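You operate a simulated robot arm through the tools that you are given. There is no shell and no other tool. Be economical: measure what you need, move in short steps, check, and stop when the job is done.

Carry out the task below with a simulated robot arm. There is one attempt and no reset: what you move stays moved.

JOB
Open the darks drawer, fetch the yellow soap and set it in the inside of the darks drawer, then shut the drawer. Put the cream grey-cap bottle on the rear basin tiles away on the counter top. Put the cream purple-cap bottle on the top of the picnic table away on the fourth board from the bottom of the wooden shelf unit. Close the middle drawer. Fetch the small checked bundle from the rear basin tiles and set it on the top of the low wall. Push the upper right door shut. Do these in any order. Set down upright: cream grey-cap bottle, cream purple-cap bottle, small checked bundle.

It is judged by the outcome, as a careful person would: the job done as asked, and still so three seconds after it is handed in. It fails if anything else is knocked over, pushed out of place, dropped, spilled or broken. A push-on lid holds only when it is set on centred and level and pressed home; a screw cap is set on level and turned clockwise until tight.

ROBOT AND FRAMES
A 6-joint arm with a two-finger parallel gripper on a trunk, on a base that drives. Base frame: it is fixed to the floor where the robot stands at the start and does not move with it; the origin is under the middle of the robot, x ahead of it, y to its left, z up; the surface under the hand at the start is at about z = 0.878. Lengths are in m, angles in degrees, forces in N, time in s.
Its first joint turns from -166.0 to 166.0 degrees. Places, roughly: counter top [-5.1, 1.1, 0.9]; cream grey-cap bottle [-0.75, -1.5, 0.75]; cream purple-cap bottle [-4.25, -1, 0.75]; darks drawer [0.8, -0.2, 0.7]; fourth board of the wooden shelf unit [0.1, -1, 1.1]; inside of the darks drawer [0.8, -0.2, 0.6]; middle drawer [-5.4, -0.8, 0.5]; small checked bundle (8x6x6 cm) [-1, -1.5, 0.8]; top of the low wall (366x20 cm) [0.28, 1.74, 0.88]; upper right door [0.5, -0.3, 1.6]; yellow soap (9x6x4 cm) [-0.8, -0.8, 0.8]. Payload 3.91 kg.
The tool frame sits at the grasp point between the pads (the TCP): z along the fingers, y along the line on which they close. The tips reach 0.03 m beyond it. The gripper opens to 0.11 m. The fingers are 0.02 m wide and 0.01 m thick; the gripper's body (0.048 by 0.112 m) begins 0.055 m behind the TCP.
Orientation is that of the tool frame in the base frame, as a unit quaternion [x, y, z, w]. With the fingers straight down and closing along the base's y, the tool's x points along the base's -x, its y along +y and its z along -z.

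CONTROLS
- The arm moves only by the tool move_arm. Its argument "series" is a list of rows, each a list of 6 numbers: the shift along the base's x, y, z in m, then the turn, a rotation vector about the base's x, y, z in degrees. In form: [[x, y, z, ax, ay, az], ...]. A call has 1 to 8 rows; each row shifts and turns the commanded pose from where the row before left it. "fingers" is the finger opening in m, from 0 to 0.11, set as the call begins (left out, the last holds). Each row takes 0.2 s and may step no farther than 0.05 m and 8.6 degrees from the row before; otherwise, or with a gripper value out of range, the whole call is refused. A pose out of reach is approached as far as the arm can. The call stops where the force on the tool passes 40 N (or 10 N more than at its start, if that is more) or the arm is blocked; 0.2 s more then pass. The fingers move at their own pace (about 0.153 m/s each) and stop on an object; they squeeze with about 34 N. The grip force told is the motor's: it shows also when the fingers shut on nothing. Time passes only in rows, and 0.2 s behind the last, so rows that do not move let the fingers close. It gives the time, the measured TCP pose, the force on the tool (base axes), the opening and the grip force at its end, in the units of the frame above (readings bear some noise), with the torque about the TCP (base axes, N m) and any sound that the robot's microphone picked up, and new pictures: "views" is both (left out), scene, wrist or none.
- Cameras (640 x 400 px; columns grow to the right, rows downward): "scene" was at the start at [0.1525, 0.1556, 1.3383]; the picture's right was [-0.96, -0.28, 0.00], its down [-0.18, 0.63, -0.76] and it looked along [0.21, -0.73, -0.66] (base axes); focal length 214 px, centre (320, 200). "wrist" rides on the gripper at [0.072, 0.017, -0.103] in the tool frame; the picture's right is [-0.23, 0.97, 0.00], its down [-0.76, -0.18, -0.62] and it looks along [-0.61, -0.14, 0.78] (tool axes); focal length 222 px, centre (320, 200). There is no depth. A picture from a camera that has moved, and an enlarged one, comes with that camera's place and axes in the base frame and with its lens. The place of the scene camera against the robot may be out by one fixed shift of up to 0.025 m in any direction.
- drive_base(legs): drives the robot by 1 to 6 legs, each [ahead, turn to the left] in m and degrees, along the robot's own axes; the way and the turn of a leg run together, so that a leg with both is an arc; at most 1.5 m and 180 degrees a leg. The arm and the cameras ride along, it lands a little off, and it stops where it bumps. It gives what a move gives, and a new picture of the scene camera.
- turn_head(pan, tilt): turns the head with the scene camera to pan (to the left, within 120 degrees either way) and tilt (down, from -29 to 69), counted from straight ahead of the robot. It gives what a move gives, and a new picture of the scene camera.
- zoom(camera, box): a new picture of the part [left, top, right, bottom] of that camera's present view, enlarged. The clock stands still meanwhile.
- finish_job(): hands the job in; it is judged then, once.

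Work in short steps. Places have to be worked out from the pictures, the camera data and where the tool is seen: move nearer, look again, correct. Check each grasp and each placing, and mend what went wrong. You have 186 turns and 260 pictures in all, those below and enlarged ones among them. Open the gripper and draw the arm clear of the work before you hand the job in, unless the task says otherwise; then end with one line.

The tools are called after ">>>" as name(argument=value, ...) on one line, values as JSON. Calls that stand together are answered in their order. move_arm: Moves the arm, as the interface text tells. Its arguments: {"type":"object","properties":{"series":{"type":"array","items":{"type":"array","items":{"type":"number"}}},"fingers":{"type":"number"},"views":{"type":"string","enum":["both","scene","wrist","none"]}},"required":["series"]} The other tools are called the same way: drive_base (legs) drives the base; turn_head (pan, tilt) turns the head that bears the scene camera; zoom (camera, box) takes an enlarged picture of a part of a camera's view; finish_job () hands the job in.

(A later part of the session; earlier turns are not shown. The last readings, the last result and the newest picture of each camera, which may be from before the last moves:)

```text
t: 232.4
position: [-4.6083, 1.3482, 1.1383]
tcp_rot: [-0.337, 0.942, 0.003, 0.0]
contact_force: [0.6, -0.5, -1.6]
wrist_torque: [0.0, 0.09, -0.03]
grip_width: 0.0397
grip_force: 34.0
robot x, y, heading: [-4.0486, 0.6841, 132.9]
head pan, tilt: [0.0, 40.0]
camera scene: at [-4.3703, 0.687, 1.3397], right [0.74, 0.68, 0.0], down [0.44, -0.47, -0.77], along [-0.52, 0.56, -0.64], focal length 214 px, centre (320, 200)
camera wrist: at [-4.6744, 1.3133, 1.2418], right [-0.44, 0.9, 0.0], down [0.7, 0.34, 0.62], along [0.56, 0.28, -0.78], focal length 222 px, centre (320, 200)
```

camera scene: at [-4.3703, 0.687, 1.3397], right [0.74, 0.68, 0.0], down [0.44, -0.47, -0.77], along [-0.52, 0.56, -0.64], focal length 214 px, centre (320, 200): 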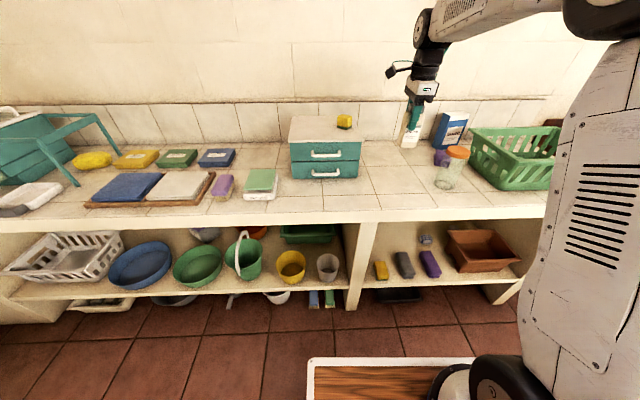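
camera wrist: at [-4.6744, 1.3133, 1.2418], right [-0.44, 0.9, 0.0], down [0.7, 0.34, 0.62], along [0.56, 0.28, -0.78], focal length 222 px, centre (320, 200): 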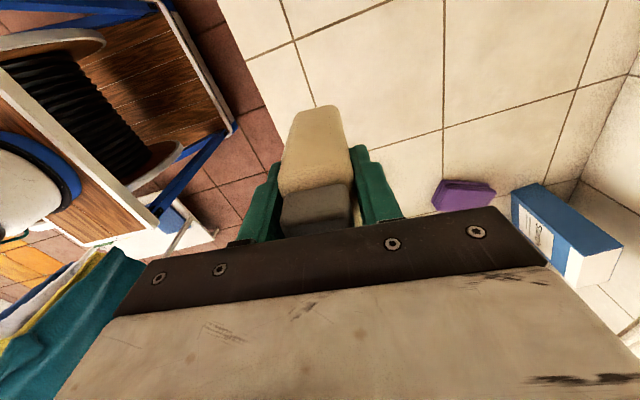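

Spot below is clear with the jar ~18 cm right. Shift slightly left and lower to contact.

>>> move_arm(series=[[-0.011, -0.01, -0.03, 0, 0, 0], [-0.011, -0.01, -0.035, 0, 0, 0], [0, 0, -0.03, 0, 0, 0], [0, 0, -0.015, 0, 0, 0]], views="both")

```text
t: 233.4
position: [-4.6308, 1.3272, 1.0274]
tcp_rot: [-0.337, 0.941, 0.001, 0.001]
contact_force: [0.6, 0.2, -1.9]
wrist_torque: [0.01, 0.03, 0.03]
grip_width: 0.0398
grip_force: 34.3
robot x, y, heading: [-4.0472, 0.6874, 132.5]
head pan, tilt: [0.0, 40.0]
camera scene: at [-4.3704, 0.6871, 1.3397], right [0.74, 0.68, 0.0], down [0.44, -0.47, -0.77], along [-0.52, 0.56, -0.64], focal length 214 px, centre (320, 200)
camera wrist: at [-4.6965, 1.293, 1.1301], right [-0.44, 0.9, 0.0], down [0.7, 0.34, 0.62], along [0.56, 0.28, -0.78], focal length 222 px, centre (320, 200)
```

scene: 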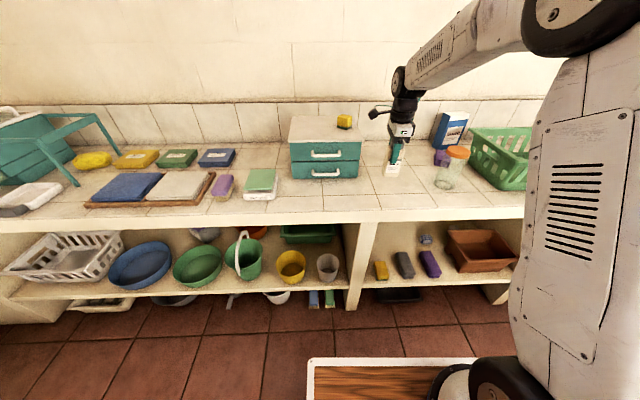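
wrist: 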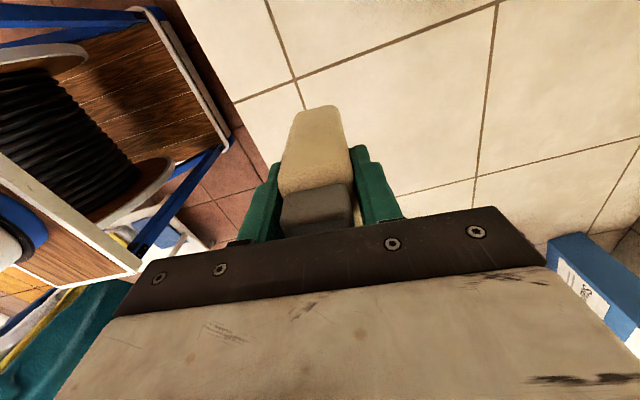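

Lower slowly to touch.

>>> move_arm(series=[[0, 0, -0.015, 0, 0, 0], [0, 0, -0.01, 0, 0, 0], [0, 0, -0.01, 0, 0, 0], [0, 0, -0.01, 0, 0, 0], [0, 0, -0.01, 0, 0, 0], [0, 0, -0.01, 0, 0, 0]], views="scene")

```text
t: 234.8
position: [-4.6285, 1.3247, 0.9637]
tcp_rot: [-0.337, 0.941, 0.002, 0.001]
contact_force: [1.0, -0.4, -1.7]
wrist_torque: [-0.03, 0.0, -0.01]
grip_width: 0.0397
grip_force: 33.5
robot x, y, heading: [-4.0494, 0.6833, 132.6]
head pan, tilt: [0.0, 40.0]
camera scene: at [-4.3704, 0.6872, 1.3397], right [0.74, 0.68, 0.0], down [0.44, -0.47, -0.77], along [-0.52, 0.56, -0.64], focal length 214 px, centre (320, 200)
```

scene: 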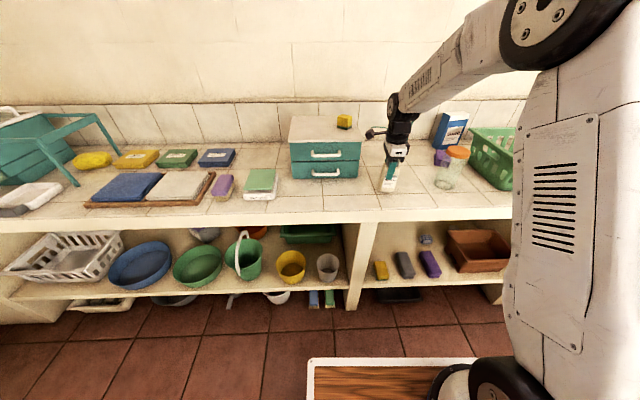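

No contact yet; continue down in fine steps.

>>> move_arm(series=[[0, 0, -0.01, 0, 0, 0], [0, 0, -0.01, 0, 0, 0], [0, 0, -0.01, 0, 0, 0], [0, 0, -0.01, 0, 0, 0], [0, 0, -0.01, 0, 0, 0]], views="none")

```text
t: 235.5
position: [-4.6309, 1.3267, 0.9473]
tcp_rot: [-0.337, 0.941, 0.006, -0.001]
contact_force: [0.6, -1.0, 15.1]
wrist_torque: [-0.37, -0.34, 0.02]
grip_width: 0.0397
grip_force: 34.4
robot x, y, heading: [-4.0505, 0.6832, 132.4]
head pan, tilt: [0.0, 40.0]
stopped in row 3: the force on the tool passed its limit at 61 N (the readings are from after the stop); the commanded pose is now the measured one
```

Touchdown. Release and lift away.

>>> move_arm(fingers=0.09, series=[[0, 0, 0, 0, 0, 0], [0, 0, 0, 0, 0, 0], [0, 0, 0.03, 0, 0, 0], [0, 0, 0.045, 0, 0, 0], [0, 0, 0.045, 0, 0, 0], [0, 0, 0.045, 0, 0, 0], [0, 0, 0.045, 0, 0, 0], [0, 0, 0.045, 0, 0, 0]], views="both")

```text
t: 237.3
position: [-4.6296, 1.3252, 1.2002]
tcp_rot: [-0.336, 0.942, 0.006, -0.001]
contact_force: [-0.1, -0.6, -0.7]
wrist_torque: [-0.01, 0.02, -0.01]
grip_width: 0.0899
grip_force: 0.1
robot x, y, heading: [-4.0481, 0.686, 132.8]
head pan, tilt: [0.0, 40.0]
camera scene: at [-4.3705, 0.6873, 1.3397], right [0.74, 0.68, 0.0], down [0.44, -0.47, -0.77], along [-0.52, 0.56, -0.64], focal length 214 px, centre (320, 200)
camera wrist: at [-4.6968, 1.2917, 1.3038], right [-0.44, 0.9, 0.01], down [0.7, 0.34, 0.62], along [0.55, 0.28, -0.78], focal length 222 px, centre (320, 200)
```

scene: 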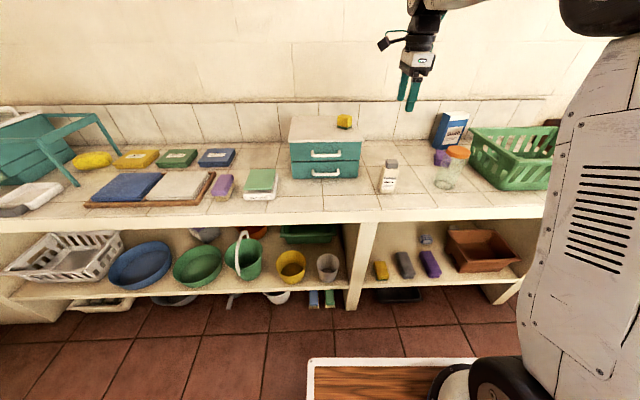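
wrist: 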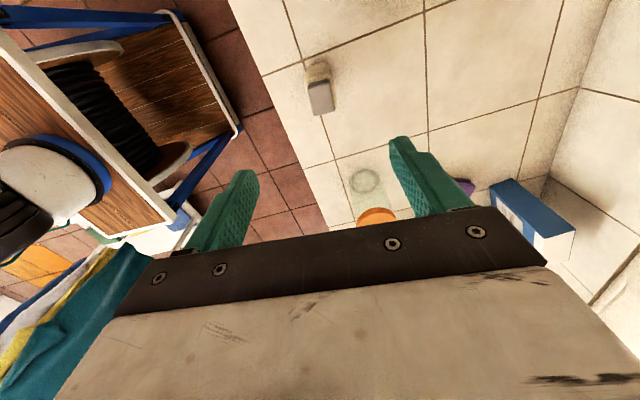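

The grey-cap bottle stands upright on the counter. Next the middle drawer: raise slightly, turn left and approach.

>>> move_arm(fingers=0, series=[[0.01, -0.01, 0.04, 0, 0, 0], [0.01, -0.01, 0.04, 0, 0, 0], [0.01, -0.01, 0.03, 0, 0, 0]], views="none")

>>> drive_base(legs=[[-0.15, 0], [0, 45], [0, 45], [0.4, 0]])

>>> turn_head(pan=5, tilt=40)

```text
t: 238.1
position: [-4.5991, 1.296, 1.3103]
tcp_rot: [-0.338, 0.941, 0.005, -0.001]
contact_force: [-0.9, 0.9, -0.8]
wrist_torque: [-0.03, -0.05, 0.02]
grip_width: 0.0001
grip_force: 34.1
robot x, y, heading: [-4.0497, 0.6849, 132.2]
head pan, tilt: [0.0, 40.0]
```

```text
t: 245.8
position: [-4.8241, -0.2609, 1.3106]
tcp_rot: [0.91, -0.415, -0.002, 0.005]
contact_force: [-0.1, -0.3, 0.2]
wrist_torque: [0.0, 0.0, 0.02]
grip_width: 0.0
grip_force: 34.0
robot x, y, heading: [-4.2295, 0.3062, -136.0]
head pan, tilt: [0.0, 40.0]
camera scene: at [-4.2203, -0.0143, 1.3397], right [-0.7, 0.72, 0.0], down [0.46, 0.45, -0.77], along [-0.55, -0.53, -0.64], focal length 214 px, centre (320, 200)
```

scene: 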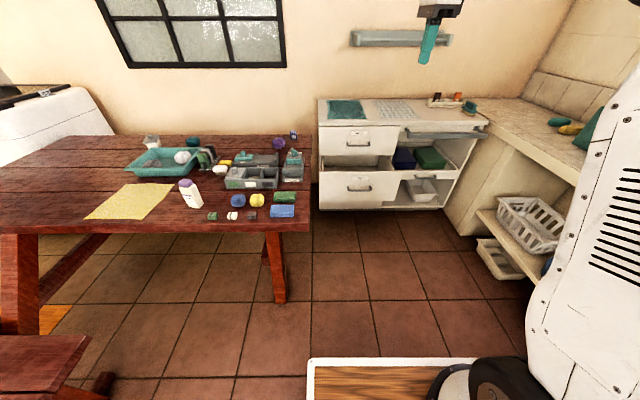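

```text
t: 246.4
position: [-4.8246, -0.2609, 1.31]
tcp_rot: [0.91, -0.415, -0.003, 0.005]
contact_force: [0.3, 0.1, -0.8]
wrist_torque: [-0.01, 0.01, -0.01]
grip_width: 0.0
grip_force: 34.0
robot x, y, heading: [-4.2306, 0.3039, -135.9]
head pan, tilt: [5.0, 40.0]
camera scene: at [-4.2149, -0.0194, 1.3397], right [-0.76, 0.65, 0.0], down [0.42, 0.49, -0.77], along [-0.5, -0.58, -0.64], focal length 214 px, centre (320, 200)
```

scene: 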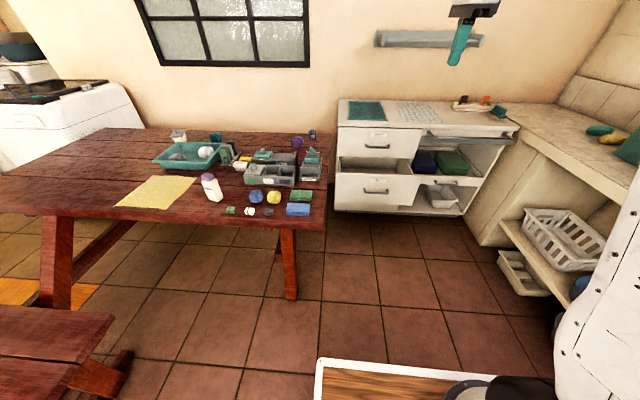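

Zoom at the drawer cabinet and the purple bottle.

>>> zoom(camera="scene", box=[300, 80, 540, 230])

>>> zoom(camera="scene", box=[100, 110, 340, 260])

```text
2.67 times, centred on (420, 155) of scene
camera zoom: at [-4.2149, -0.0194, 1.3397], right [-0.76, 0.65, 0.0], down [0.42, 0.49, -0.77], along [-0.5, -0.58, -0.64], focal length 572 px, centre (53, 320)
```

zoom: 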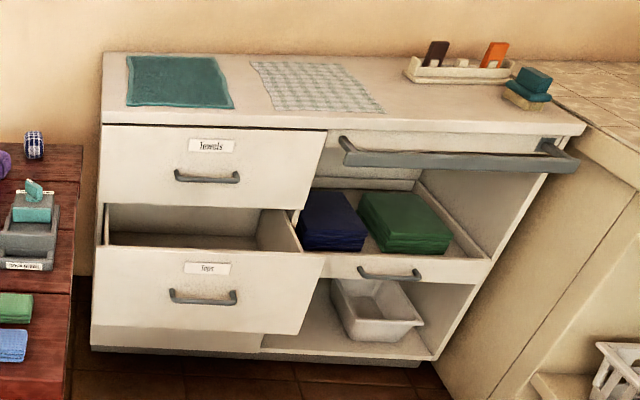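

```text
2.67 times, centred on (220, 185) of scene
camera zoom: at [-4.2149, -0.0194, 1.3397], right [-0.76, 0.65, 0.0], down [0.42, 0.49, -0.77], along [-0.5, -0.58, -0.64], focal length 572 px, centre (587, 240)
```

zoom: 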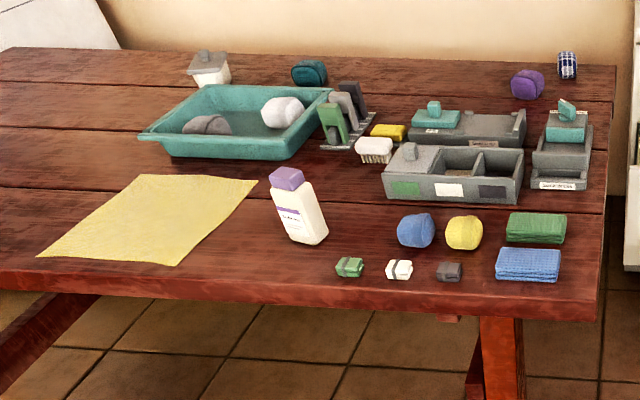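

Middle drawer front ≈ e1 -4.29 (out ~23 cm), z 0.32–0.57. Sidestep away from the table and move closer.

>>> drive_base(legs=[[0, -20], [0.42, 0], [0, 19], [0.1, 0]])

>>> turn_head(pan=0, tilt=50)

```text
t: 251.9
position: [-5.2894, -0.4749, 1.3096]
tcp_rot: [0.903, -0.429, -0.002, 0.003]
contact_force: [0.1, -0.5, -0.1]
wrist_torque: [-0.03, -0.02, -0.04]
grip_width: 0.0
grip_force: 33.9
robot x, y, heading: [-4.6758, 0.069, -137.4]
head pan, tilt: [5.0, 40.0]
camera scene: at [-4.6743, -0.2516, 1.3397], right [-0.74, 0.68, 0.0], down [0.43, 0.47, -0.77], along [-0.52, -0.56, -0.64], focal length 214 px, centre (320, 200)
```

scene: 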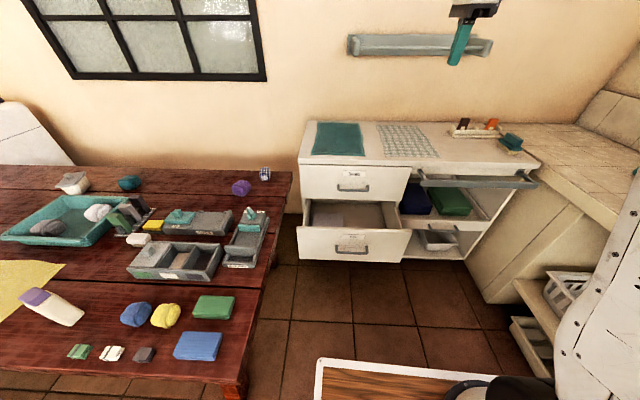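

```text
t: 252.6
position: [-5.2905, -0.4742, 1.3098]
tcp_rot: [0.903, -0.429, -0.003, 0.005]
contact_force: [0.0, -0.7, -0.1]
wrist_torque: [0.02, -0.02, -0.02]
grip_width: 0.0
grip_force: 34.3
robot x, y, heading: [-4.6784, 0.0678, -137.6]
head pan, tilt: [0.0, 50.0]
camera scene: at [-4.6737, -0.2409, 1.3256], right [-0.68, 0.74, 0.0], down [0.56, 0.52, -0.64], along [-0.47, -0.43, -0.77], focal length 214 px, centre (320, 200)
```

scene: 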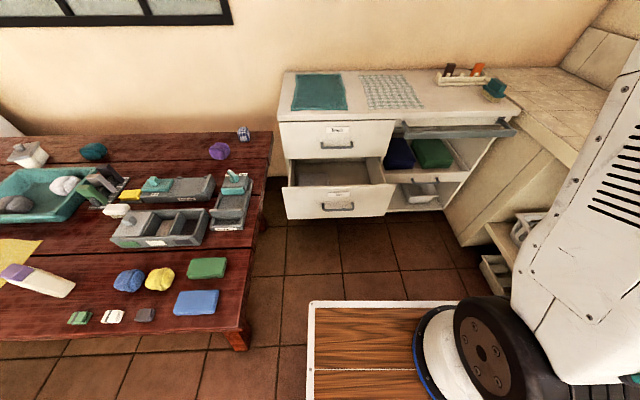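

Now lower the hand in front of the drawer while pitching it forward.

>>> move_arm(series=[[0.01, 0.009, -0.045, -5.05, 5.53, 1.5], [0.01, 0.009, -0.045, -5.05, 5.53, 1.5], [0.01, 0.009, -0.045, -5.05, 5.53, 1.5], [0.01, 0.009, -0.045, -5.05, 5.53, 1.5], [0.01, 0.009, -0.045, -5.05, 5.53, 1.5], [0.01, 0.009, -0.045, -5.05, 5.53, 1.5], [0.01, 0.009, -0.045, -5.05, 5.53, 1.5], [0.01, 0.009, -0.045, -5.05, 5.53, 1.5]], views="scene")

```text
t: 254.4
position: [-5.2295, -0.4147, 0.9616]
tcp_rot: [0.818, -0.281, -0.191, 0.464]
contact_force: [0.5, -0.5, 0.3]
wrist_torque: [0.06, 0.02, -0.04]
grip_width: 0.0002
grip_force: 34.2
out of reach, approached as far as the arm can: row 6, 7, 8
robot x, y, heading: [-4.6777, 0.0717, -137.6]
head pan, tilt: [0.0, 50.0]
camera scene: at [-4.6728, -0.2403, 1.3256], right [-0.68, 0.74, 0.0], down [0.56, 0.52, -0.64], along [-0.47, -0.43, -0.77], focal length 214 px, centre (320, 200)
```

scene: 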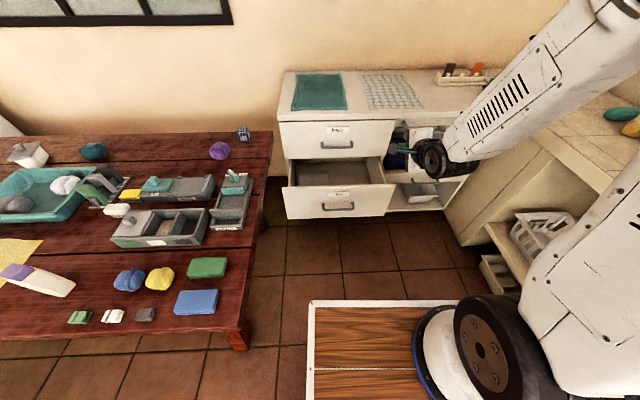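

Continue lowering to z≈0.54.

>>> move_arm(series=[[0, 0, -0.045, 0, 0, 1], [0, 0, -0.045, 0, 0, 1], [0, 0, -0.045, 0, 0, 1], [0, 0, -0.045, 0, 0, 1], [0, 0, -0.045, 0, 0, 1], [0, 0, -0.045, 0, 0, 1], [0, 0, -0.045, 0, 0, 0], [0, 0, -0.045, 0, 0, 0]], views="both")

```text
t: 256.2
position: [-5.2252, -0.418, 0.5994]
tcp_rot: [0.832, -0.235, -0.165, 0.475]
contact_force: [0.5, 0.1, -0.1]
wrist_torque: [-0.01, 0.0, 0.01]
grip_width: 0.0
grip_force: 34.0
robot x, y, heading: [-4.6764, 0.0698, -137.4]
head pan, tilt: [0.0, 50.0]
camera scene: at [-4.6735, -0.2408, 1.3255], right [-0.68, 0.74, 0.0], down [0.57, 0.52, -0.64], along [-0.47, -0.43, -0.77], focal length 214 px, centre (320, 200)
camera wrist: at [-5.1172, -0.3903, 0.6617], right [-0.42, -0.3, 0.86], down [-0.28, 0.94, 0.19], along [-0.86, -0.16, -0.48], focal length 222 px, centre (320, 200)
```

scene: 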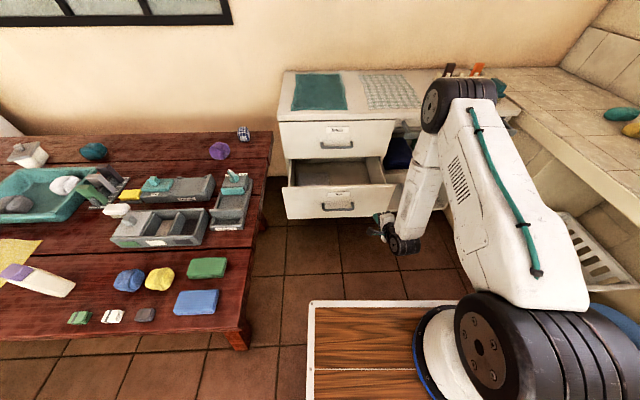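
wrist: 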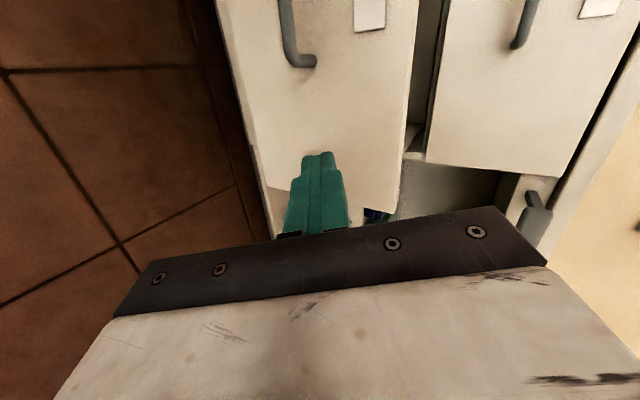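

Lower 4.5 cm so the tips meet the panel safely below its top edge, then push along the drawer direction.

>>> move_arm(series=[[0, 0, -0.045, 0, 0, 0], [-0.029, -0.0273, 0, 0, 0, 0], [-0.029, -0.0273, 0, 0, 0, 0], [-0.029, -0.0273, 0, 0, 0, 0], [-0.022, -0.0205, 0, 0, 0, 0], [-0.022, -0.0205, 0, 0, 0, 0], [-0.022, -0.0205, 0, 0, 0, 0]], views="both")

```text
t: 257.8
position: [-5.3782, -0.5606, 0.5521]
tcp_rot: [0.831, -0.235, -0.166, 0.475]
contact_force: [0.5, 0.1, -0.1]
wrist_torque: [0.01, 0.0, -0.01]
grip_width: 0.0002
grip_force: 34.2
robot x, y, heading: [-4.6805, 0.0674, -137.4]
head pan, tilt: [0.0, 50.0]
camera scene: at [-4.6736, -0.2408, 1.3255], right [-0.68, 0.74, 0.0], down [0.57, 0.52, -0.64], along [-0.47, -0.43, -0.77], focal length 214 px, centre (320, 200)
camera wrist: at [-5.2704, -0.5337, 0.6143], right [-0.42, -0.3, 0.86], down [-0.28, 0.94, 0.19], along [-0.86, -0.16, -0.48], focal length 222 px, centre (320, 200)
```

scene: 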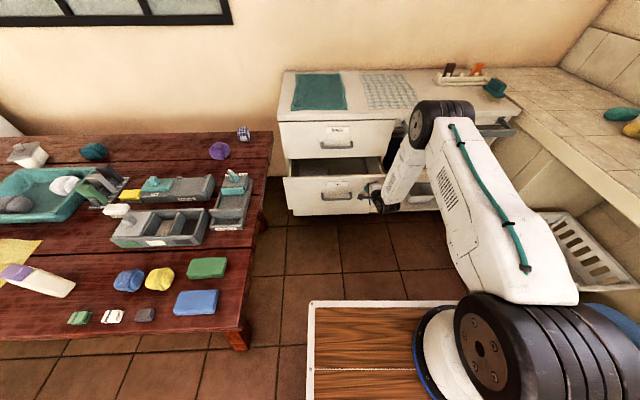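
wrist: 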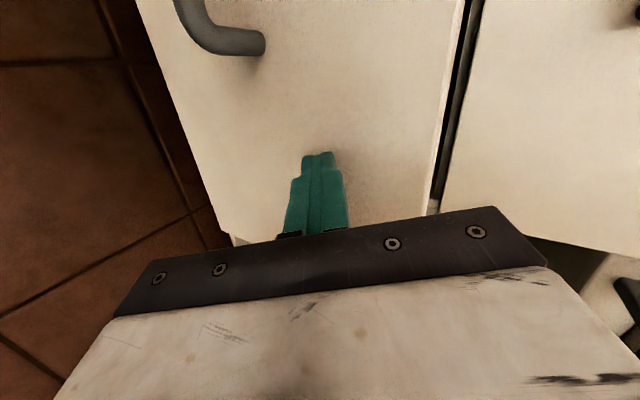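

At the panel now. Keep pushing.

>>> move_arm(series=[[-0.022, -0.0205, 0, 0, 0, 0], [-0.022, -0.0205, 0, 0, 0, 0], [-0.022, -0.0205, 0, 0, 0, 0], [-0.022, -0.0205, 0, 0, 0, 0], [-0.015, -0.0135, 0, 0, 0, 0], [-0.015, -0.0135, 0, 0, 0, 0]], views="both")

```text
t: 259.2
position: [-5.4905, -0.6645, 0.5564]
tcp_rot: [0.833, -0.234, -0.165, 0.474]
contact_force: [24.5, 24.6, 24.8]
wrist_torque: [-0.3, 0.41, -0.08]
grip_width: 0.0001
grip_force: 33.9
robot x, y, heading: [-4.6766, 0.068, -137.5]
head pan, tilt: [0.0, 50.0]
stopped in row 6: the force on the tool passed its limit at 70 N (the readings are from after the stop); the commanded pose is now the measured one
camera scene: at [-4.6721, -0.2393, 1.3258], right [-0.67, 0.74, 0.0], down [0.56, 0.52, -0.64], along [-0.48, -0.43, -0.77], focal length 214 px, centre (320, 200)
camera wrist: at [-5.3825, -0.6367, 0.617], right [-0.42, -0.31, 0.86], down [-0.29, 0.94, 0.2], along [-0.86, -0.16, -0.48], focal length 222 px, centre (320, 200)
```

scene: 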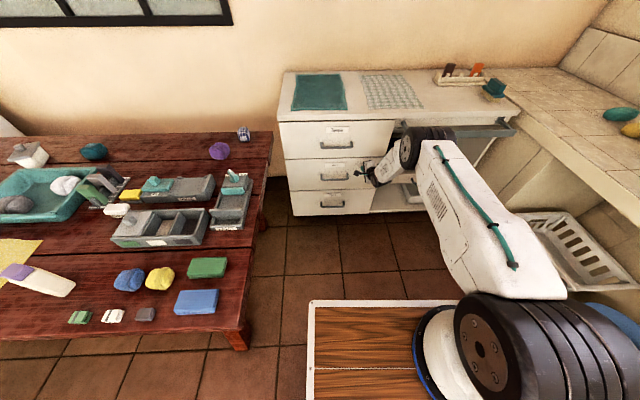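
wrist: 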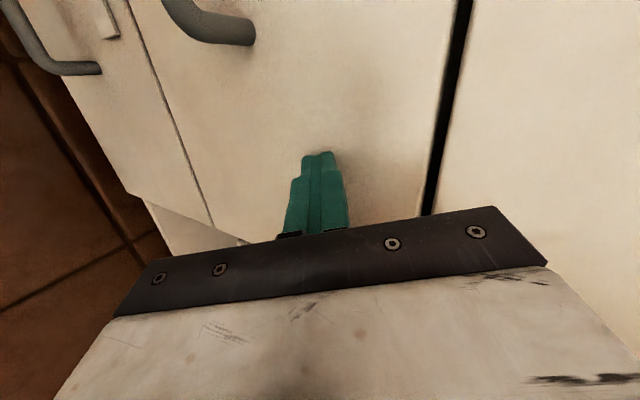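

Drawer appears closed (force stop). Retreat and verify.

>>> move_arm(series=[[0.029, 0.0273, 0.0, 0, 0, 0], [0.029, 0.0273, 0, 0, 0, 0], [0.029, 0.0273, 0, 0, 0, 0], [0.029, 0.0273, 0, 0, 0, 0], [0.029, 0.0273, 0.0, 0, 0, 0], [0.02, 0.0203, 0.03, 0, 0, 0], [0, 0, 0.045, 0, 0, 0], [0, 0, 0.045, 0, 0, 0]], views="none")

>>> zoom(camera="scene", box=[250, 60, 490, 230])

```text
t: 261.0
position: [-5.3239, -0.5049, 0.6728]
tcp_rot: [0.833, -0.235, -0.165, 0.473]
contact_force: [-1.0, 0.2, -0.4]
wrist_torque: [-0.02, 0.02, -0.02]
grip_width: 0.0002
grip_force: 33.5
robot x, y, heading: [-4.6782, 0.0697, -137.2]
head pan, tilt: [0.0, 50.0]
```

```text
2.35 times, centred on (370, 145) of scene
camera zoom: at [-4.6739, -0.241, 1.3255], right [-0.68, 0.74, 0.0], down [0.57, 0.52, -0.64], along [-0.47, -0.43, -0.77], focal length 505 px, centre (202, 329)
```

zoom: 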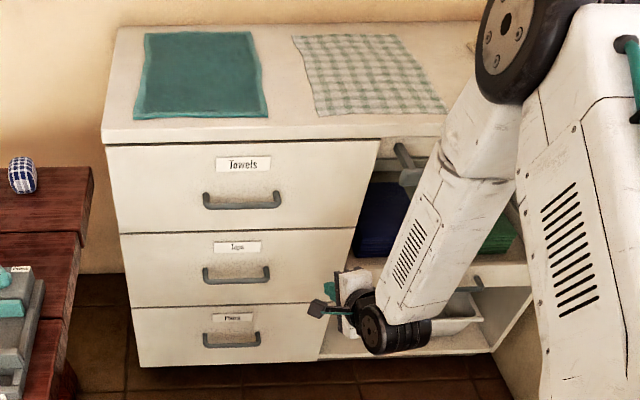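

Middle drawer is flush. Bring the hand up and pointing down, then turn left toward the purple-cap bottle (≈(-4.34,-0.90)).

>>> move_arm(series=[[0.005, 0.005, 0.045, 0, 0, 0], [0.005, 0.005, 0.045, 6.14, -4.3, 0], [0, 0, 0.045, 6.14, -4.3, 0], [0, 0, 0.045, 6.14, -4.3, 0], [0, 0, 0.045, 6.14, -4.3, 0], [0, 0, 0.045, 6.14, -4.3, 0], [0, 0, 0.045, 6.14, -4.3, 0], [0, 0, 0.045, 6.14, -4.3, 0]], views="none")

>>> move_arm(fingers=0.09, series=[[0, 0, 0.045, 6.14, -4.3, 0], [0, 0, 0.045, 0, 0, 0], [0, 0, 0.045, 0, 0, 0], [0, 0, 0.045, 0, 0, 0], [0, 0, 0.045, 0, 0, 0]], views="none")

>>> drive_base(legs=[[0, 66.5]])

```text
t: 262.8
position: [-5.3313, -0.4778, 0.9763]
tcp_rot: [0.946, -0.273, -0.112, 0.132]
contact_force: [-0.7, 0.0, -0.3]
wrist_torque: [0.01, 0.02, 0.02]
grip_width: 0.0
grip_force: 34.5
out of reach, approached as far as the arm can: row 5, 6
robot x, y, heading: [-4.6782, 0.0701, -137.6]
head pan, tilt: [0.0, 50.0]
```

```text
t: 264.0
position: [-5.3298, -0.4776, 1.2013]
tcp_rot: [0.955, -0.272, -0.092, 0.071]
contact_force: [-1.0, 0.3, 0.1]
wrist_torque: [0.02, -0.02, 0.03]
grip_width: 0.0901
grip_force: 0.0
robot x, y, heading: [-4.6783, 0.0719, -137.7]
head pan, tilt: [0.0, 50.0]
```

```text
t: 267.3
position: [-4.445, -0.7466, 1.2008]
tcp_rot: [0.95, 0.291, -0.037, 0.11]
contact_force: [0.1, 0.5, 0.9]
wrist_torque: [0.02, 0.02, 0.02]
grip_width: 0.0899
grip_force: 0.0
robot x, y, heading: [-4.679, 0.0705, -71.5]
head pan, tilt: [0.0, 50.0]
camera scene: at [-4.3911, -0.0499, 1.3255], right [-0.95, -0.32, 0.0], down [-0.24, 0.73, -0.64], along [0.2, -0.61, -0.77], focal length 214 px, centre (320, 200)
```

scene: 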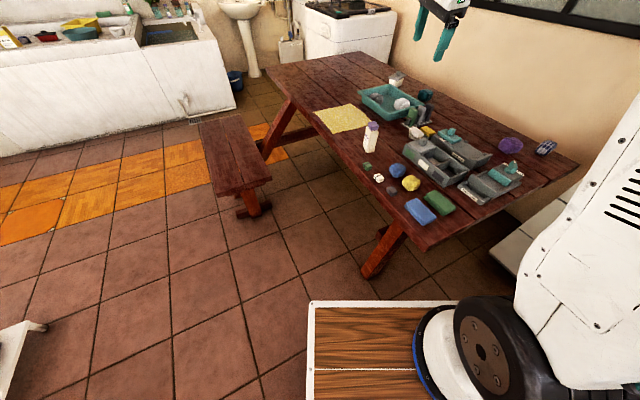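

Bottle at ≈(-4.345,-0.89). Straighten the tool to vertical and move above it.

>>> move_arm(series=[[0.025, -0.034, -0.02, 6.67, 0, 0], [0.025, -0.034, -0.02, 6.67, 0, 0], [0.025, -0.035, -0.03, 0, 0, 0], [0.025, -0.035, -0.03, 0, 0, 0], [0, 0, -0.04, 0, 0, 0]], views="both")

```text
refused: row 3 steps farther than a row can; nothing moved
```

>>> move_arm(series=[[0.025, -0.034, -0.02, 6.67, 0, 0], [0.025, -0.034, -0.02, 6.67, 0, 0], [0.025, -0.035, -0.02, 0, 0, 0], [0.025, -0.035, -0.02, 0, 0, 0], [0, 0, -0.045, 0, 0, 0]], views="both")

```text
t: 268.5
position: [-4.3413, -0.8823, 1.0775]
tcp_rot: [0.956, 0.294, -0.004, 0.0]
contact_force: [-0.3, 0.6, 0.0]
wrist_torque: [-0.01, -0.01, 0.01]
grip_width: 0.0903
grip_force: 0.0
robot x, y, heading: [-4.6788, 0.0701, -71.7]
head pan, tilt: [0.0, 50.0]
camera scene: at [-4.3911, -0.0497, 1.3256], right [-0.95, -0.32, 0.0], down [-0.24, 0.73, -0.64], along [0.2, -0.61, -0.77], focal length 214 px, centre (320, 200)
camera wrist: at [-4.272, -0.8552, 1.1793], right [0.36, -0.93, 0.0], down [-0.73, -0.28, 0.63], along [-0.59, -0.22, -0.78], focal length 222 px, centre (320, 200)
```

scene: 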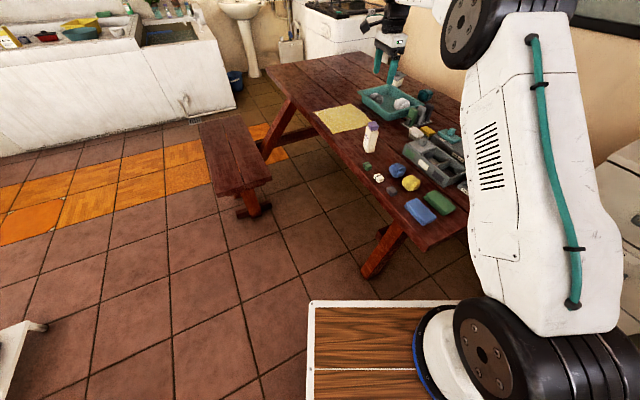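
wrist: 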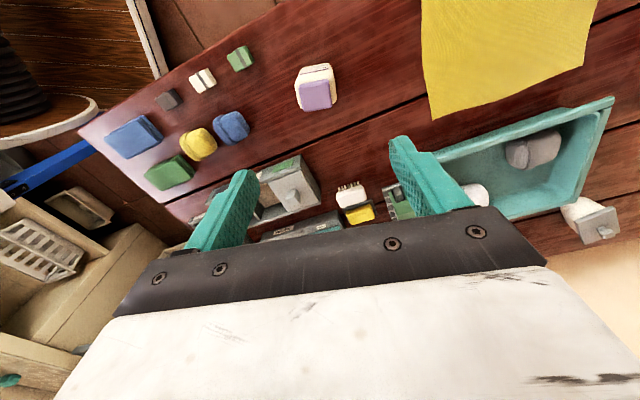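

Bottle centre ≈(-4.352,-0.876), aligned with the fingers. Descend.

>>> move_arm(series=[[-0.006, 0.003, -0.045, 0, 0, 0], [-0.005, 0.003, -0.045, 0, 0, 0], [0, 0, -0.045, 0, 0, 0], [0, 0, -0.045, 0, 0, 0], [0, 0, -0.02, 0, 0, 0]], views="both")

```text
t: 269.7
position: [-4.3551, -0.877, 0.8757]
tcp_rot: [0.956, 0.294, -0.004, 0.0]
contact_force: [0.4, 0.0, -0.5]
wrist_torque: [0.01, 0.01, -0.01]
grip_width: 0.0902
grip_force: 0.1
robot x, y, heading: [-4.6823, 0.0666, -71.7]
head pan, tilt: [0.0, 50.0]
camera scene: at [-4.3911, -0.0498, 1.3256], right [-0.95, -0.32, 0.0], down [-0.24, 0.73, -0.64], along [0.2, -0.61, -0.77], focal length 214 px, centre (320, 200)
camera wrist: at [-4.2866, -0.8493, 0.9779], right [0.36, -0.93, 0.0], down [-0.73, -0.28, 0.63], along [-0.59, -0.22, -0.78], focal length 222 px, centre (320, 200)
```

scene: 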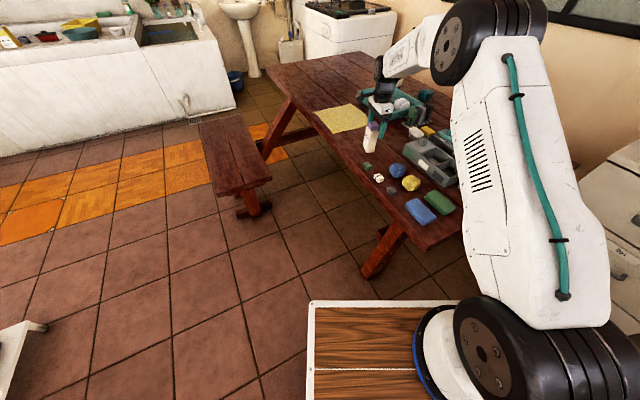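
wrist: 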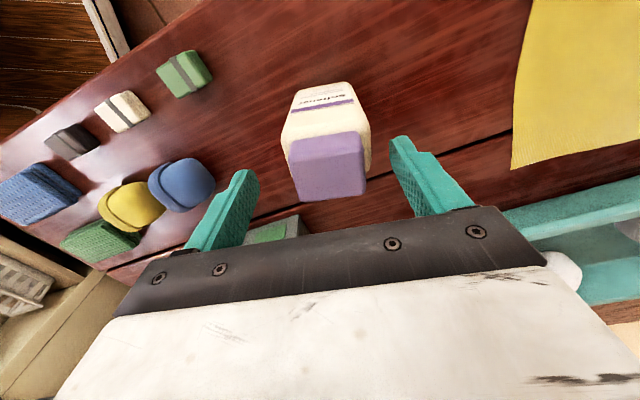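

Cap top ≈0.86. Lower 4.5 cm and grip.

>>> move_arm(series=[[0.001, 0, -0.025, 0, 0, 0], [0, 0, -0.02, 0, 0, 0]], views="none")

>>> move_arm(fingers=0, series=[[0, 0, 0, 0, 0, 0], [0, 0, 0, 0, 0, 0], [0, 0, 0, 0, 0, 0], [0, 0, 0.03, 0, 0, 0], [0, 0, 0.045, 0, 0, 0], [0, 0, 0.045, 0, 0, 0]], views="both")

```text
t: 270.3
position: [-4.3546, -0.8771, 0.8293]
tcp_rot: [0.956, 0.294, -0.004, 0.0]
contact_force: [0.0, 0.4, 0.8]
wrist_torque: [-0.02, 0.0, 0.01]
grip_width: 0.0899
grip_force: 0.0
robot x, y, heading: [-4.6759, 0.0712, -71.8]
head pan, tilt: [0.0, 50.0]
```

```text
t: 271.7
position: [-4.3537, -0.8737, 0.9465]
tcp_rot: [0.956, 0.294, -0.004, -0.002]
contact_force: [-0.4, -1.1, -3.7]
wrist_torque: [-0.03, 0.01, 0.03]
grip_width: 0.0553
grip_force: 33.6
robot x, y, heading: [-4.6762, 0.0732, -71.8]
head pan, tilt: [0.0, 50.0]
camera scene: at [-4.3908, -0.0505, 1.3254], right [-0.95, -0.32, 0.0], down [-0.24, 0.73, -0.64], along [0.2, -0.61, -0.77], focal length 214 px, centre (320, 200)
camera wrist: at [-4.2845, -0.8471, 1.0487], right [0.36, -0.93, 0.0], down [-0.72, -0.28, 0.63], along [-0.59, -0.22, -0.78], focal length 222 px, centre (320, 200)
```

scene: 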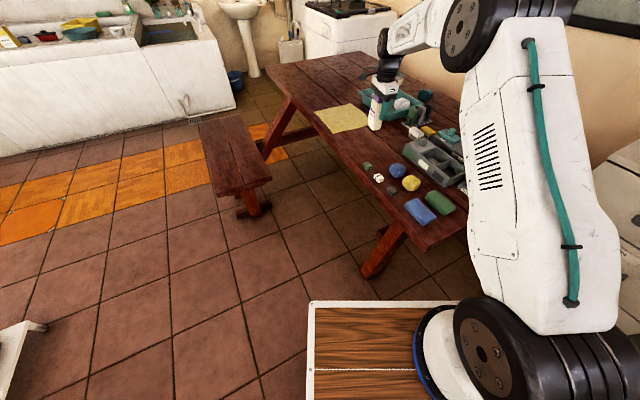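
wrist: 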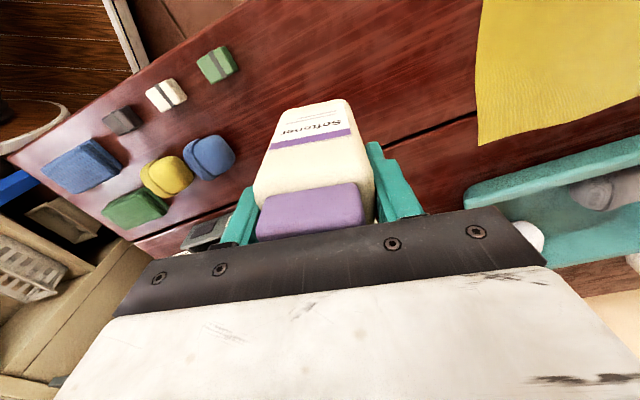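

Bottle lifts fine, but a top-down grip won't fit between shelf boards. I'll set it back and regrasp with a pitched (30° below horizontal) tool.

>>> move_arm(series=[[0, 0, -0.045, 0, 0, 0], [0, 0, -0.045, 0, 0, 0], [0, 0, -0.018, 0, 0, 0], [0, 0, -0.005, 0, 0, 0], [0, 0, -0.005, 0, 0, 0]], views="none")

>>> move_arm(fingers=0.1, series=[[0, 0, 0, 0, 0, 0], [0, 0, 0, 0, 0, 0], [0, 0, 0.03, 0, 0, 0], [0, 0, 0.045, 0, 0, 0], [0, 0, 0.045, 0, 0, 0], [0, 0, 0.045, 0, 0, 0]], views="wrist")

```text
t: 272.9
position: [-4.3536, -0.8787, 0.8312]
tcp_rot: [0.956, 0.295, -0.004, -0.001]
contact_force: [0.1, 0.0, -1.7]
wrist_torque: [-0.03, -0.04, -0.01]
grip_width: 0.0552
grip_force: 34.3
robot x, y, heading: [-4.6764, 0.067, -71.4]
head pan, tilt: [0.0, 50.0]
```

```text
t: 274.3
position: [-4.357, -0.8777, 0.9969]
tcp_rot: [0.956, 0.294, -0.004, -0.003]
contact_force: [0.1, 0.1, -0.8]
wrist_torque: [0.03, 0.03, -0.04]
grip_width: 0.1003
grip_force: 0.0
robot x, y, heading: [-4.6791, 0.0706, -71.6]
head pan, tilt: [0.0, 50.0]
camera wrist: at [-4.2868, -0.8515, 1.0993], right [0.36, -0.93, 0.0], down [-0.72, -0.28, 0.63], along [-0.59, -0.22, -0.78], focal length 222 px, centre (320, 200)
```

wrist: 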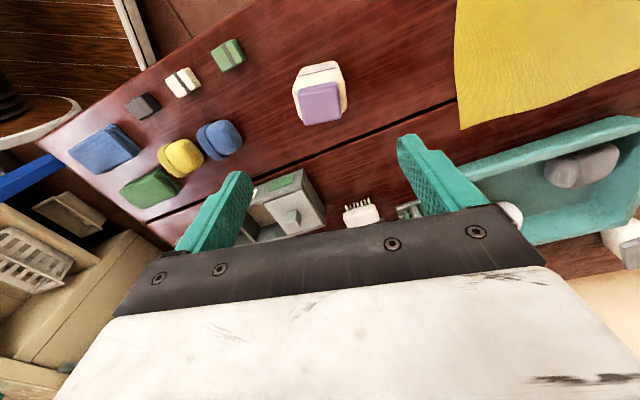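

Bottle is standing again. Yaw the tool by -91° while backing off to a pre-grasp spot.

>>> move_arm(series=[[-0.009, 0.014, 0.02, 0, 0, -8.3], [-0.009, 0.014, 0.02, 0, 0, -8.3], [-0.009, 0.014, 0.01, 0, 0, -8.3], [-0.009, 0.014, 0.01, 0, 0, -8.3], [-0.009, 0.014, 0.0, 0, 0, -8.3], [-0.009, 0.014, 0.0, 0, 0, -8.3], [-0.009, 0.014, 0.0, 0, 0, -8.3], [-0.009, 0.014, 0.0, 0, 0, -8.3]], views="none")

>>> move_arm(series=[[0, 0, 0, 0, 0, -8.3], [0, 0, 0.0, 0, 0, -8.3], [0, 0, 0, 0, 0, -8.0]], views="scene")

```text
t: 276.1
position: [-4.4259, -0.7673, 1.0583]
tcp_rot: [0.961, -0.278, -0.003, -0.003]
contact_force: [-0.2, -0.1, -0.6]
wrist_torque: [0.0, -0.02, -0.03]
grip_width: 0.1
grip_force: 0.0
robot x, y, heading: [-4.6786, 0.0729, -71.7]
head pan, tilt: [0.0, 50.0]
```

```text
t: 276.9
position: [-4.4258, -0.7666, 1.057]
tcp_rot: [0.879, -0.478, -0.003, -0.003]
contact_force: [-0.6, 0.7, -0.6]
wrist_torque: [-0.01, -0.02, -0.01]
grip_width: 0.1
grip_force: 0.2
robot x, y, heading: [-4.674, 0.0696, -71.6]
head pan, tilt: [0.0, 50.0]
camera scene: at [-4.391, -0.0499, 1.3255], right [-0.95, -0.32, 0.0], down [-0.24, 0.73, -0.64], along [0.2, -0.61, -0.77], focal length 214 px, centre (320, 200)
```

scene: 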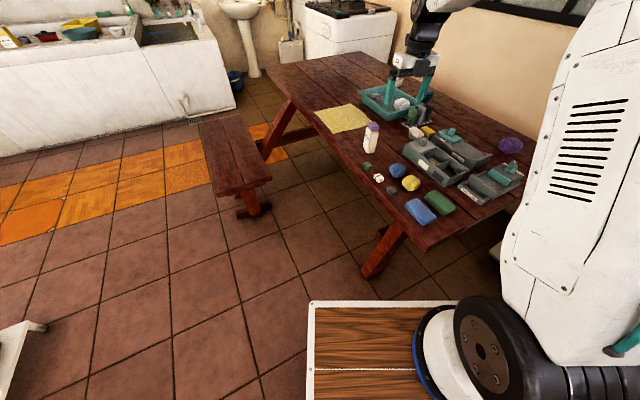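

Now pitch the tool forward by 60°.

>>> move_arm(series=[[0, 0, -0.01, -6.29, -4.09, 0], [0, 0, -0.01, -6.29, -4.09, 0], [0, 0, -0.01, -6.29, -4.09, 0], [0, 0, -0.01, -6.29, -4.09, 0], [0, 0, -0.01, -6.29, -4.09, 0], [0, 0, -0.01, -6.29, -4.09, 0], [0, 0, -0.01, -6.29, -4.09, 0], [0, 0, -0.01, -6.29, -4.09, 0]], views="both")

```text
t: 278.7
position: [-4.4206, -0.7627, 0.9817]
tcp_rot: [0.782, -0.416, 0.413, 0.209]
contact_force: [-0.4, 0.4, -0.4]
wrist_torque: [0.02, -0.01, -0.02]
grip_width: 0.0999
grip_force: 0.1
out of reach, approached as far as the arm can: row 7
robot x, y, heading: [-4.6786, 0.0739, -71.7]
head pan, tilt: [0.0, 50.0]
camera scene: at [-4.391, -0.0498, 1.3255], right [-0.95, -0.32, 0.0], down [-0.24, 0.73, -0.64], along [0.2, -0.61, -0.77], focal length 214 px, centre (320, 200)
camera wrist: at [-4.4617, -0.7385, 1.0991], right [-0.87, -0.44, -0.2], down [-0.39, 0.88, -0.27], along [0.3, -0.15, -0.94], focal length 222 px, centre (320, 200)
```

scene: 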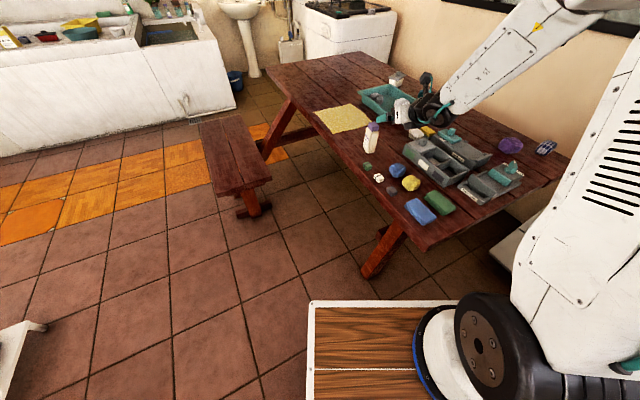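
wrist: 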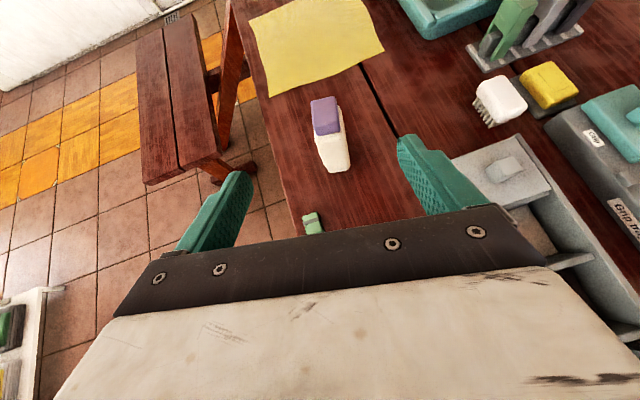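

Tool pitched 35° down with the bottle straight ahead. Lower, then advance around the bottle.

>>> move_arm(fingers=0.09, series=[[-0.0025, -0.0017, -0.0375, 0, 0, 0], [-0.0025, -0.0017, -0.0375, 0, 0, 0], [-0.0025, -0.0017, -0.0375, 0, 0, 0], [-0.0025, -0.0017, -0.0375, 0, 0, 0], [0.019, -0.027, -0.006, 0, 0, 0]], views="both")

```text
t: 279.9
position: [-4.4105, -0.7963, 0.8259]
tcp_rot: [0.783, -0.415, 0.414, 0.209]
contact_force: [-0.9, -0.2, -0.2]
wrist_torque: [0.04, 0.01, -0.03]
grip_width: 0.09
grip_force: 0.0
robot x, y, heading: [-4.6787, 0.0684, -71.4]
head pan, tilt: [0.0, 50.0]
camera scene: at [-4.3912, -0.0497, 1.3256], right [-0.95, -0.32, 0.0], down [-0.24, 0.73, -0.64], along [0.2, -0.61, -0.77], focal length 214 px, centre (320, 200)
camera wrist: at [-4.4504, -0.7713, 0.9427], right [-0.87, -0.44, -0.2], down [-0.39, 0.88, -0.27], along [0.3, -0.15, -0.94], focal length 222 px, centre (320, 200)
```

scene: 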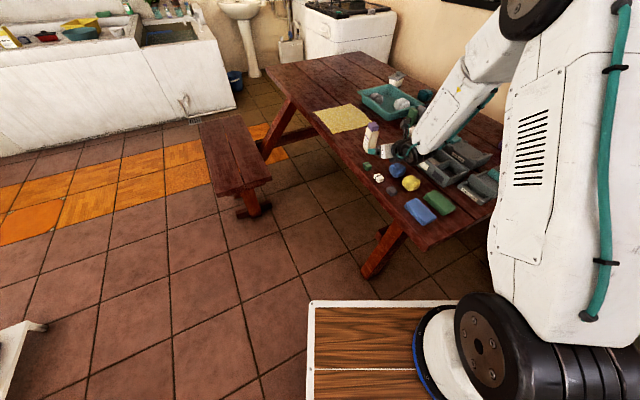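
wrist: 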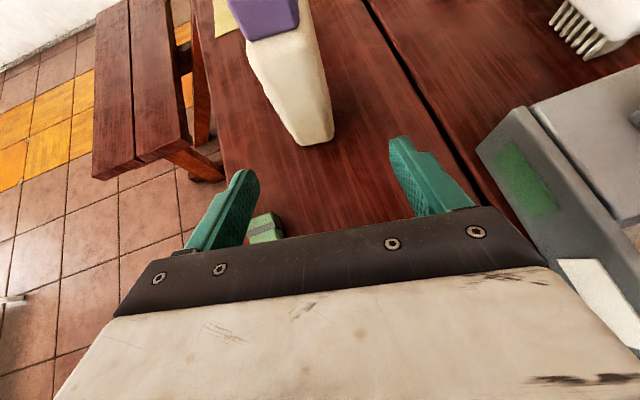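

Shift slightly left and advance the remaining 11 cm.

>>> move_arm(series=[[0.027, -0.021, -0.008, 0, 0, 0], [0.023, -0.028, -0.006, 0, 0, 0], [0.015, -0.022, -0.006, 0, 0, 0]], views="wrist")

```text
t: 280.7
position: [-4.3457, -0.8682, 0.8065]
tcp_rot: [0.783, -0.416, 0.413, 0.209]
contact_force: [-0.5, 0.2, 1.3]
wrist_torque: [0.01, -0.01, 0.03]
grip_width: 0.0902
grip_force: 0.0
robot x, y, heading: [-4.6765, 0.0689, -71.7]
head pan, tilt: [0.0, 50.0]
camera wrist: at [-4.3858, -0.8434, 0.9238], right [-0.87, -0.44, -0.2], down [-0.39, 0.88, -0.27], along [0.3, -0.15, -0.94], focal length 222 px, centre (320, 200)
```

wrist: 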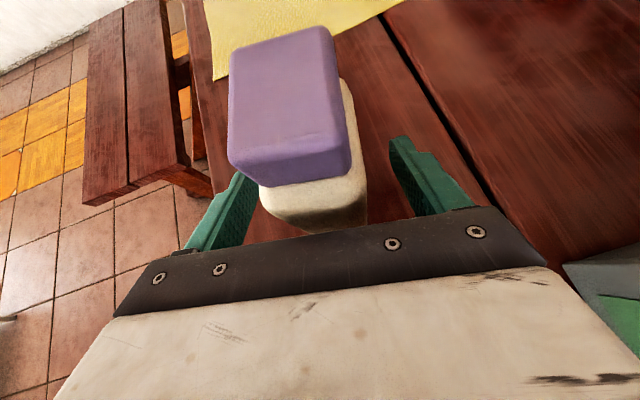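

Bottle body is between the pads. Close and lift.

>>> move_arm(fingers=0, series=[[0, 0, 0, 0, 0, 0], [0, 0, 0, 0, 0, 0], [0, 0, 0, 0, 0, 0], [0, 0, 0.02, 0, 0, 0], [0, 0, 0.04, 0, 0, 0], [0, 0, 0.045, 0, 0, 0]], views="both")

```text
t: 282.1
position: [-4.3482, -0.8664, 0.9117]
tcp_rot: [0.783, -0.417, 0.411, 0.209]
contact_force: [0.7, -1.2, -1.5]
wrist_torque: [0.01, 0.04, 0.01]
grip_width: 0.0401
grip_force: 34.1
robot x, y, heading: [-4.6775, 0.0693, -71.5]
head pan, tilt: [0.0, 50.0]
camera scene: at [-4.3909, -0.0505, 1.3254], right [-0.95, -0.32, 0.0], down [-0.24, 0.73, -0.64], along [0.2, -0.61, -0.77], focal length 214 px, centre (320, 200)
camera wrist: at [-4.3885, -0.8414, 1.0284], right [-0.87, -0.44, -0.2], down [-0.39, 0.88, -0.26], along [0.3, -0.15, -0.94], focal length 222 px, centre (320, 200)
```

scene: 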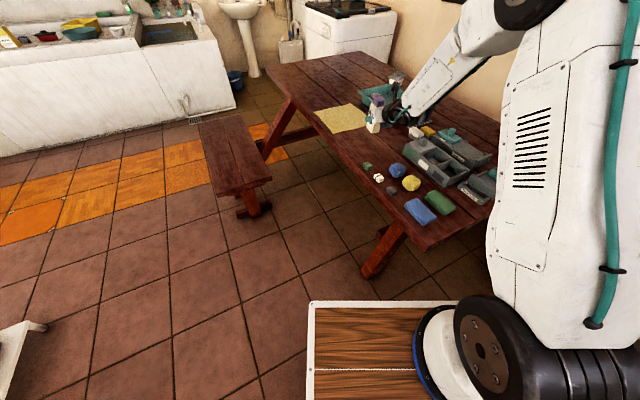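
wrist: 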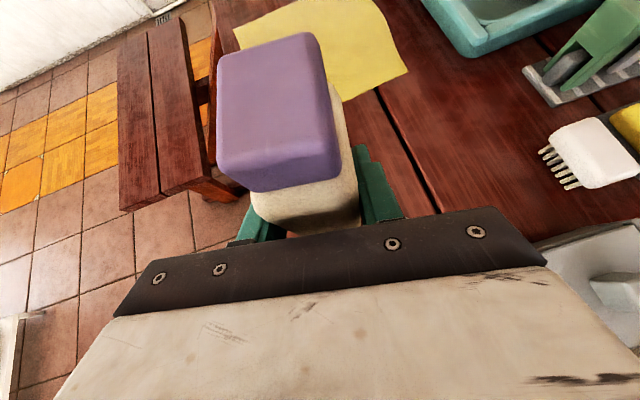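

Zoom to check the bottle is upright in the grip.

>>> zoom(camera="scene", box=[330, 60, 450, 140])

```text
5.00 times, centred on (390, 100) of scene
camera zoom: at [-4.3909, -0.0505, 1.3254], right [-0.95, -0.32, 0.0], down [-0.24, 0.73, -0.64], along [0.2, -0.61, -0.77], focal length 1072 px, centre (-30, 700)
```

zoom: 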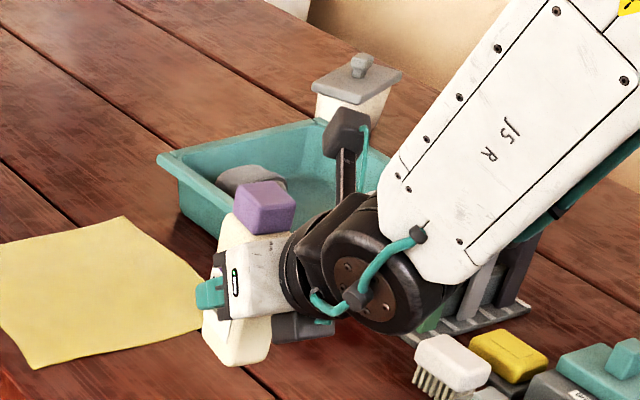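

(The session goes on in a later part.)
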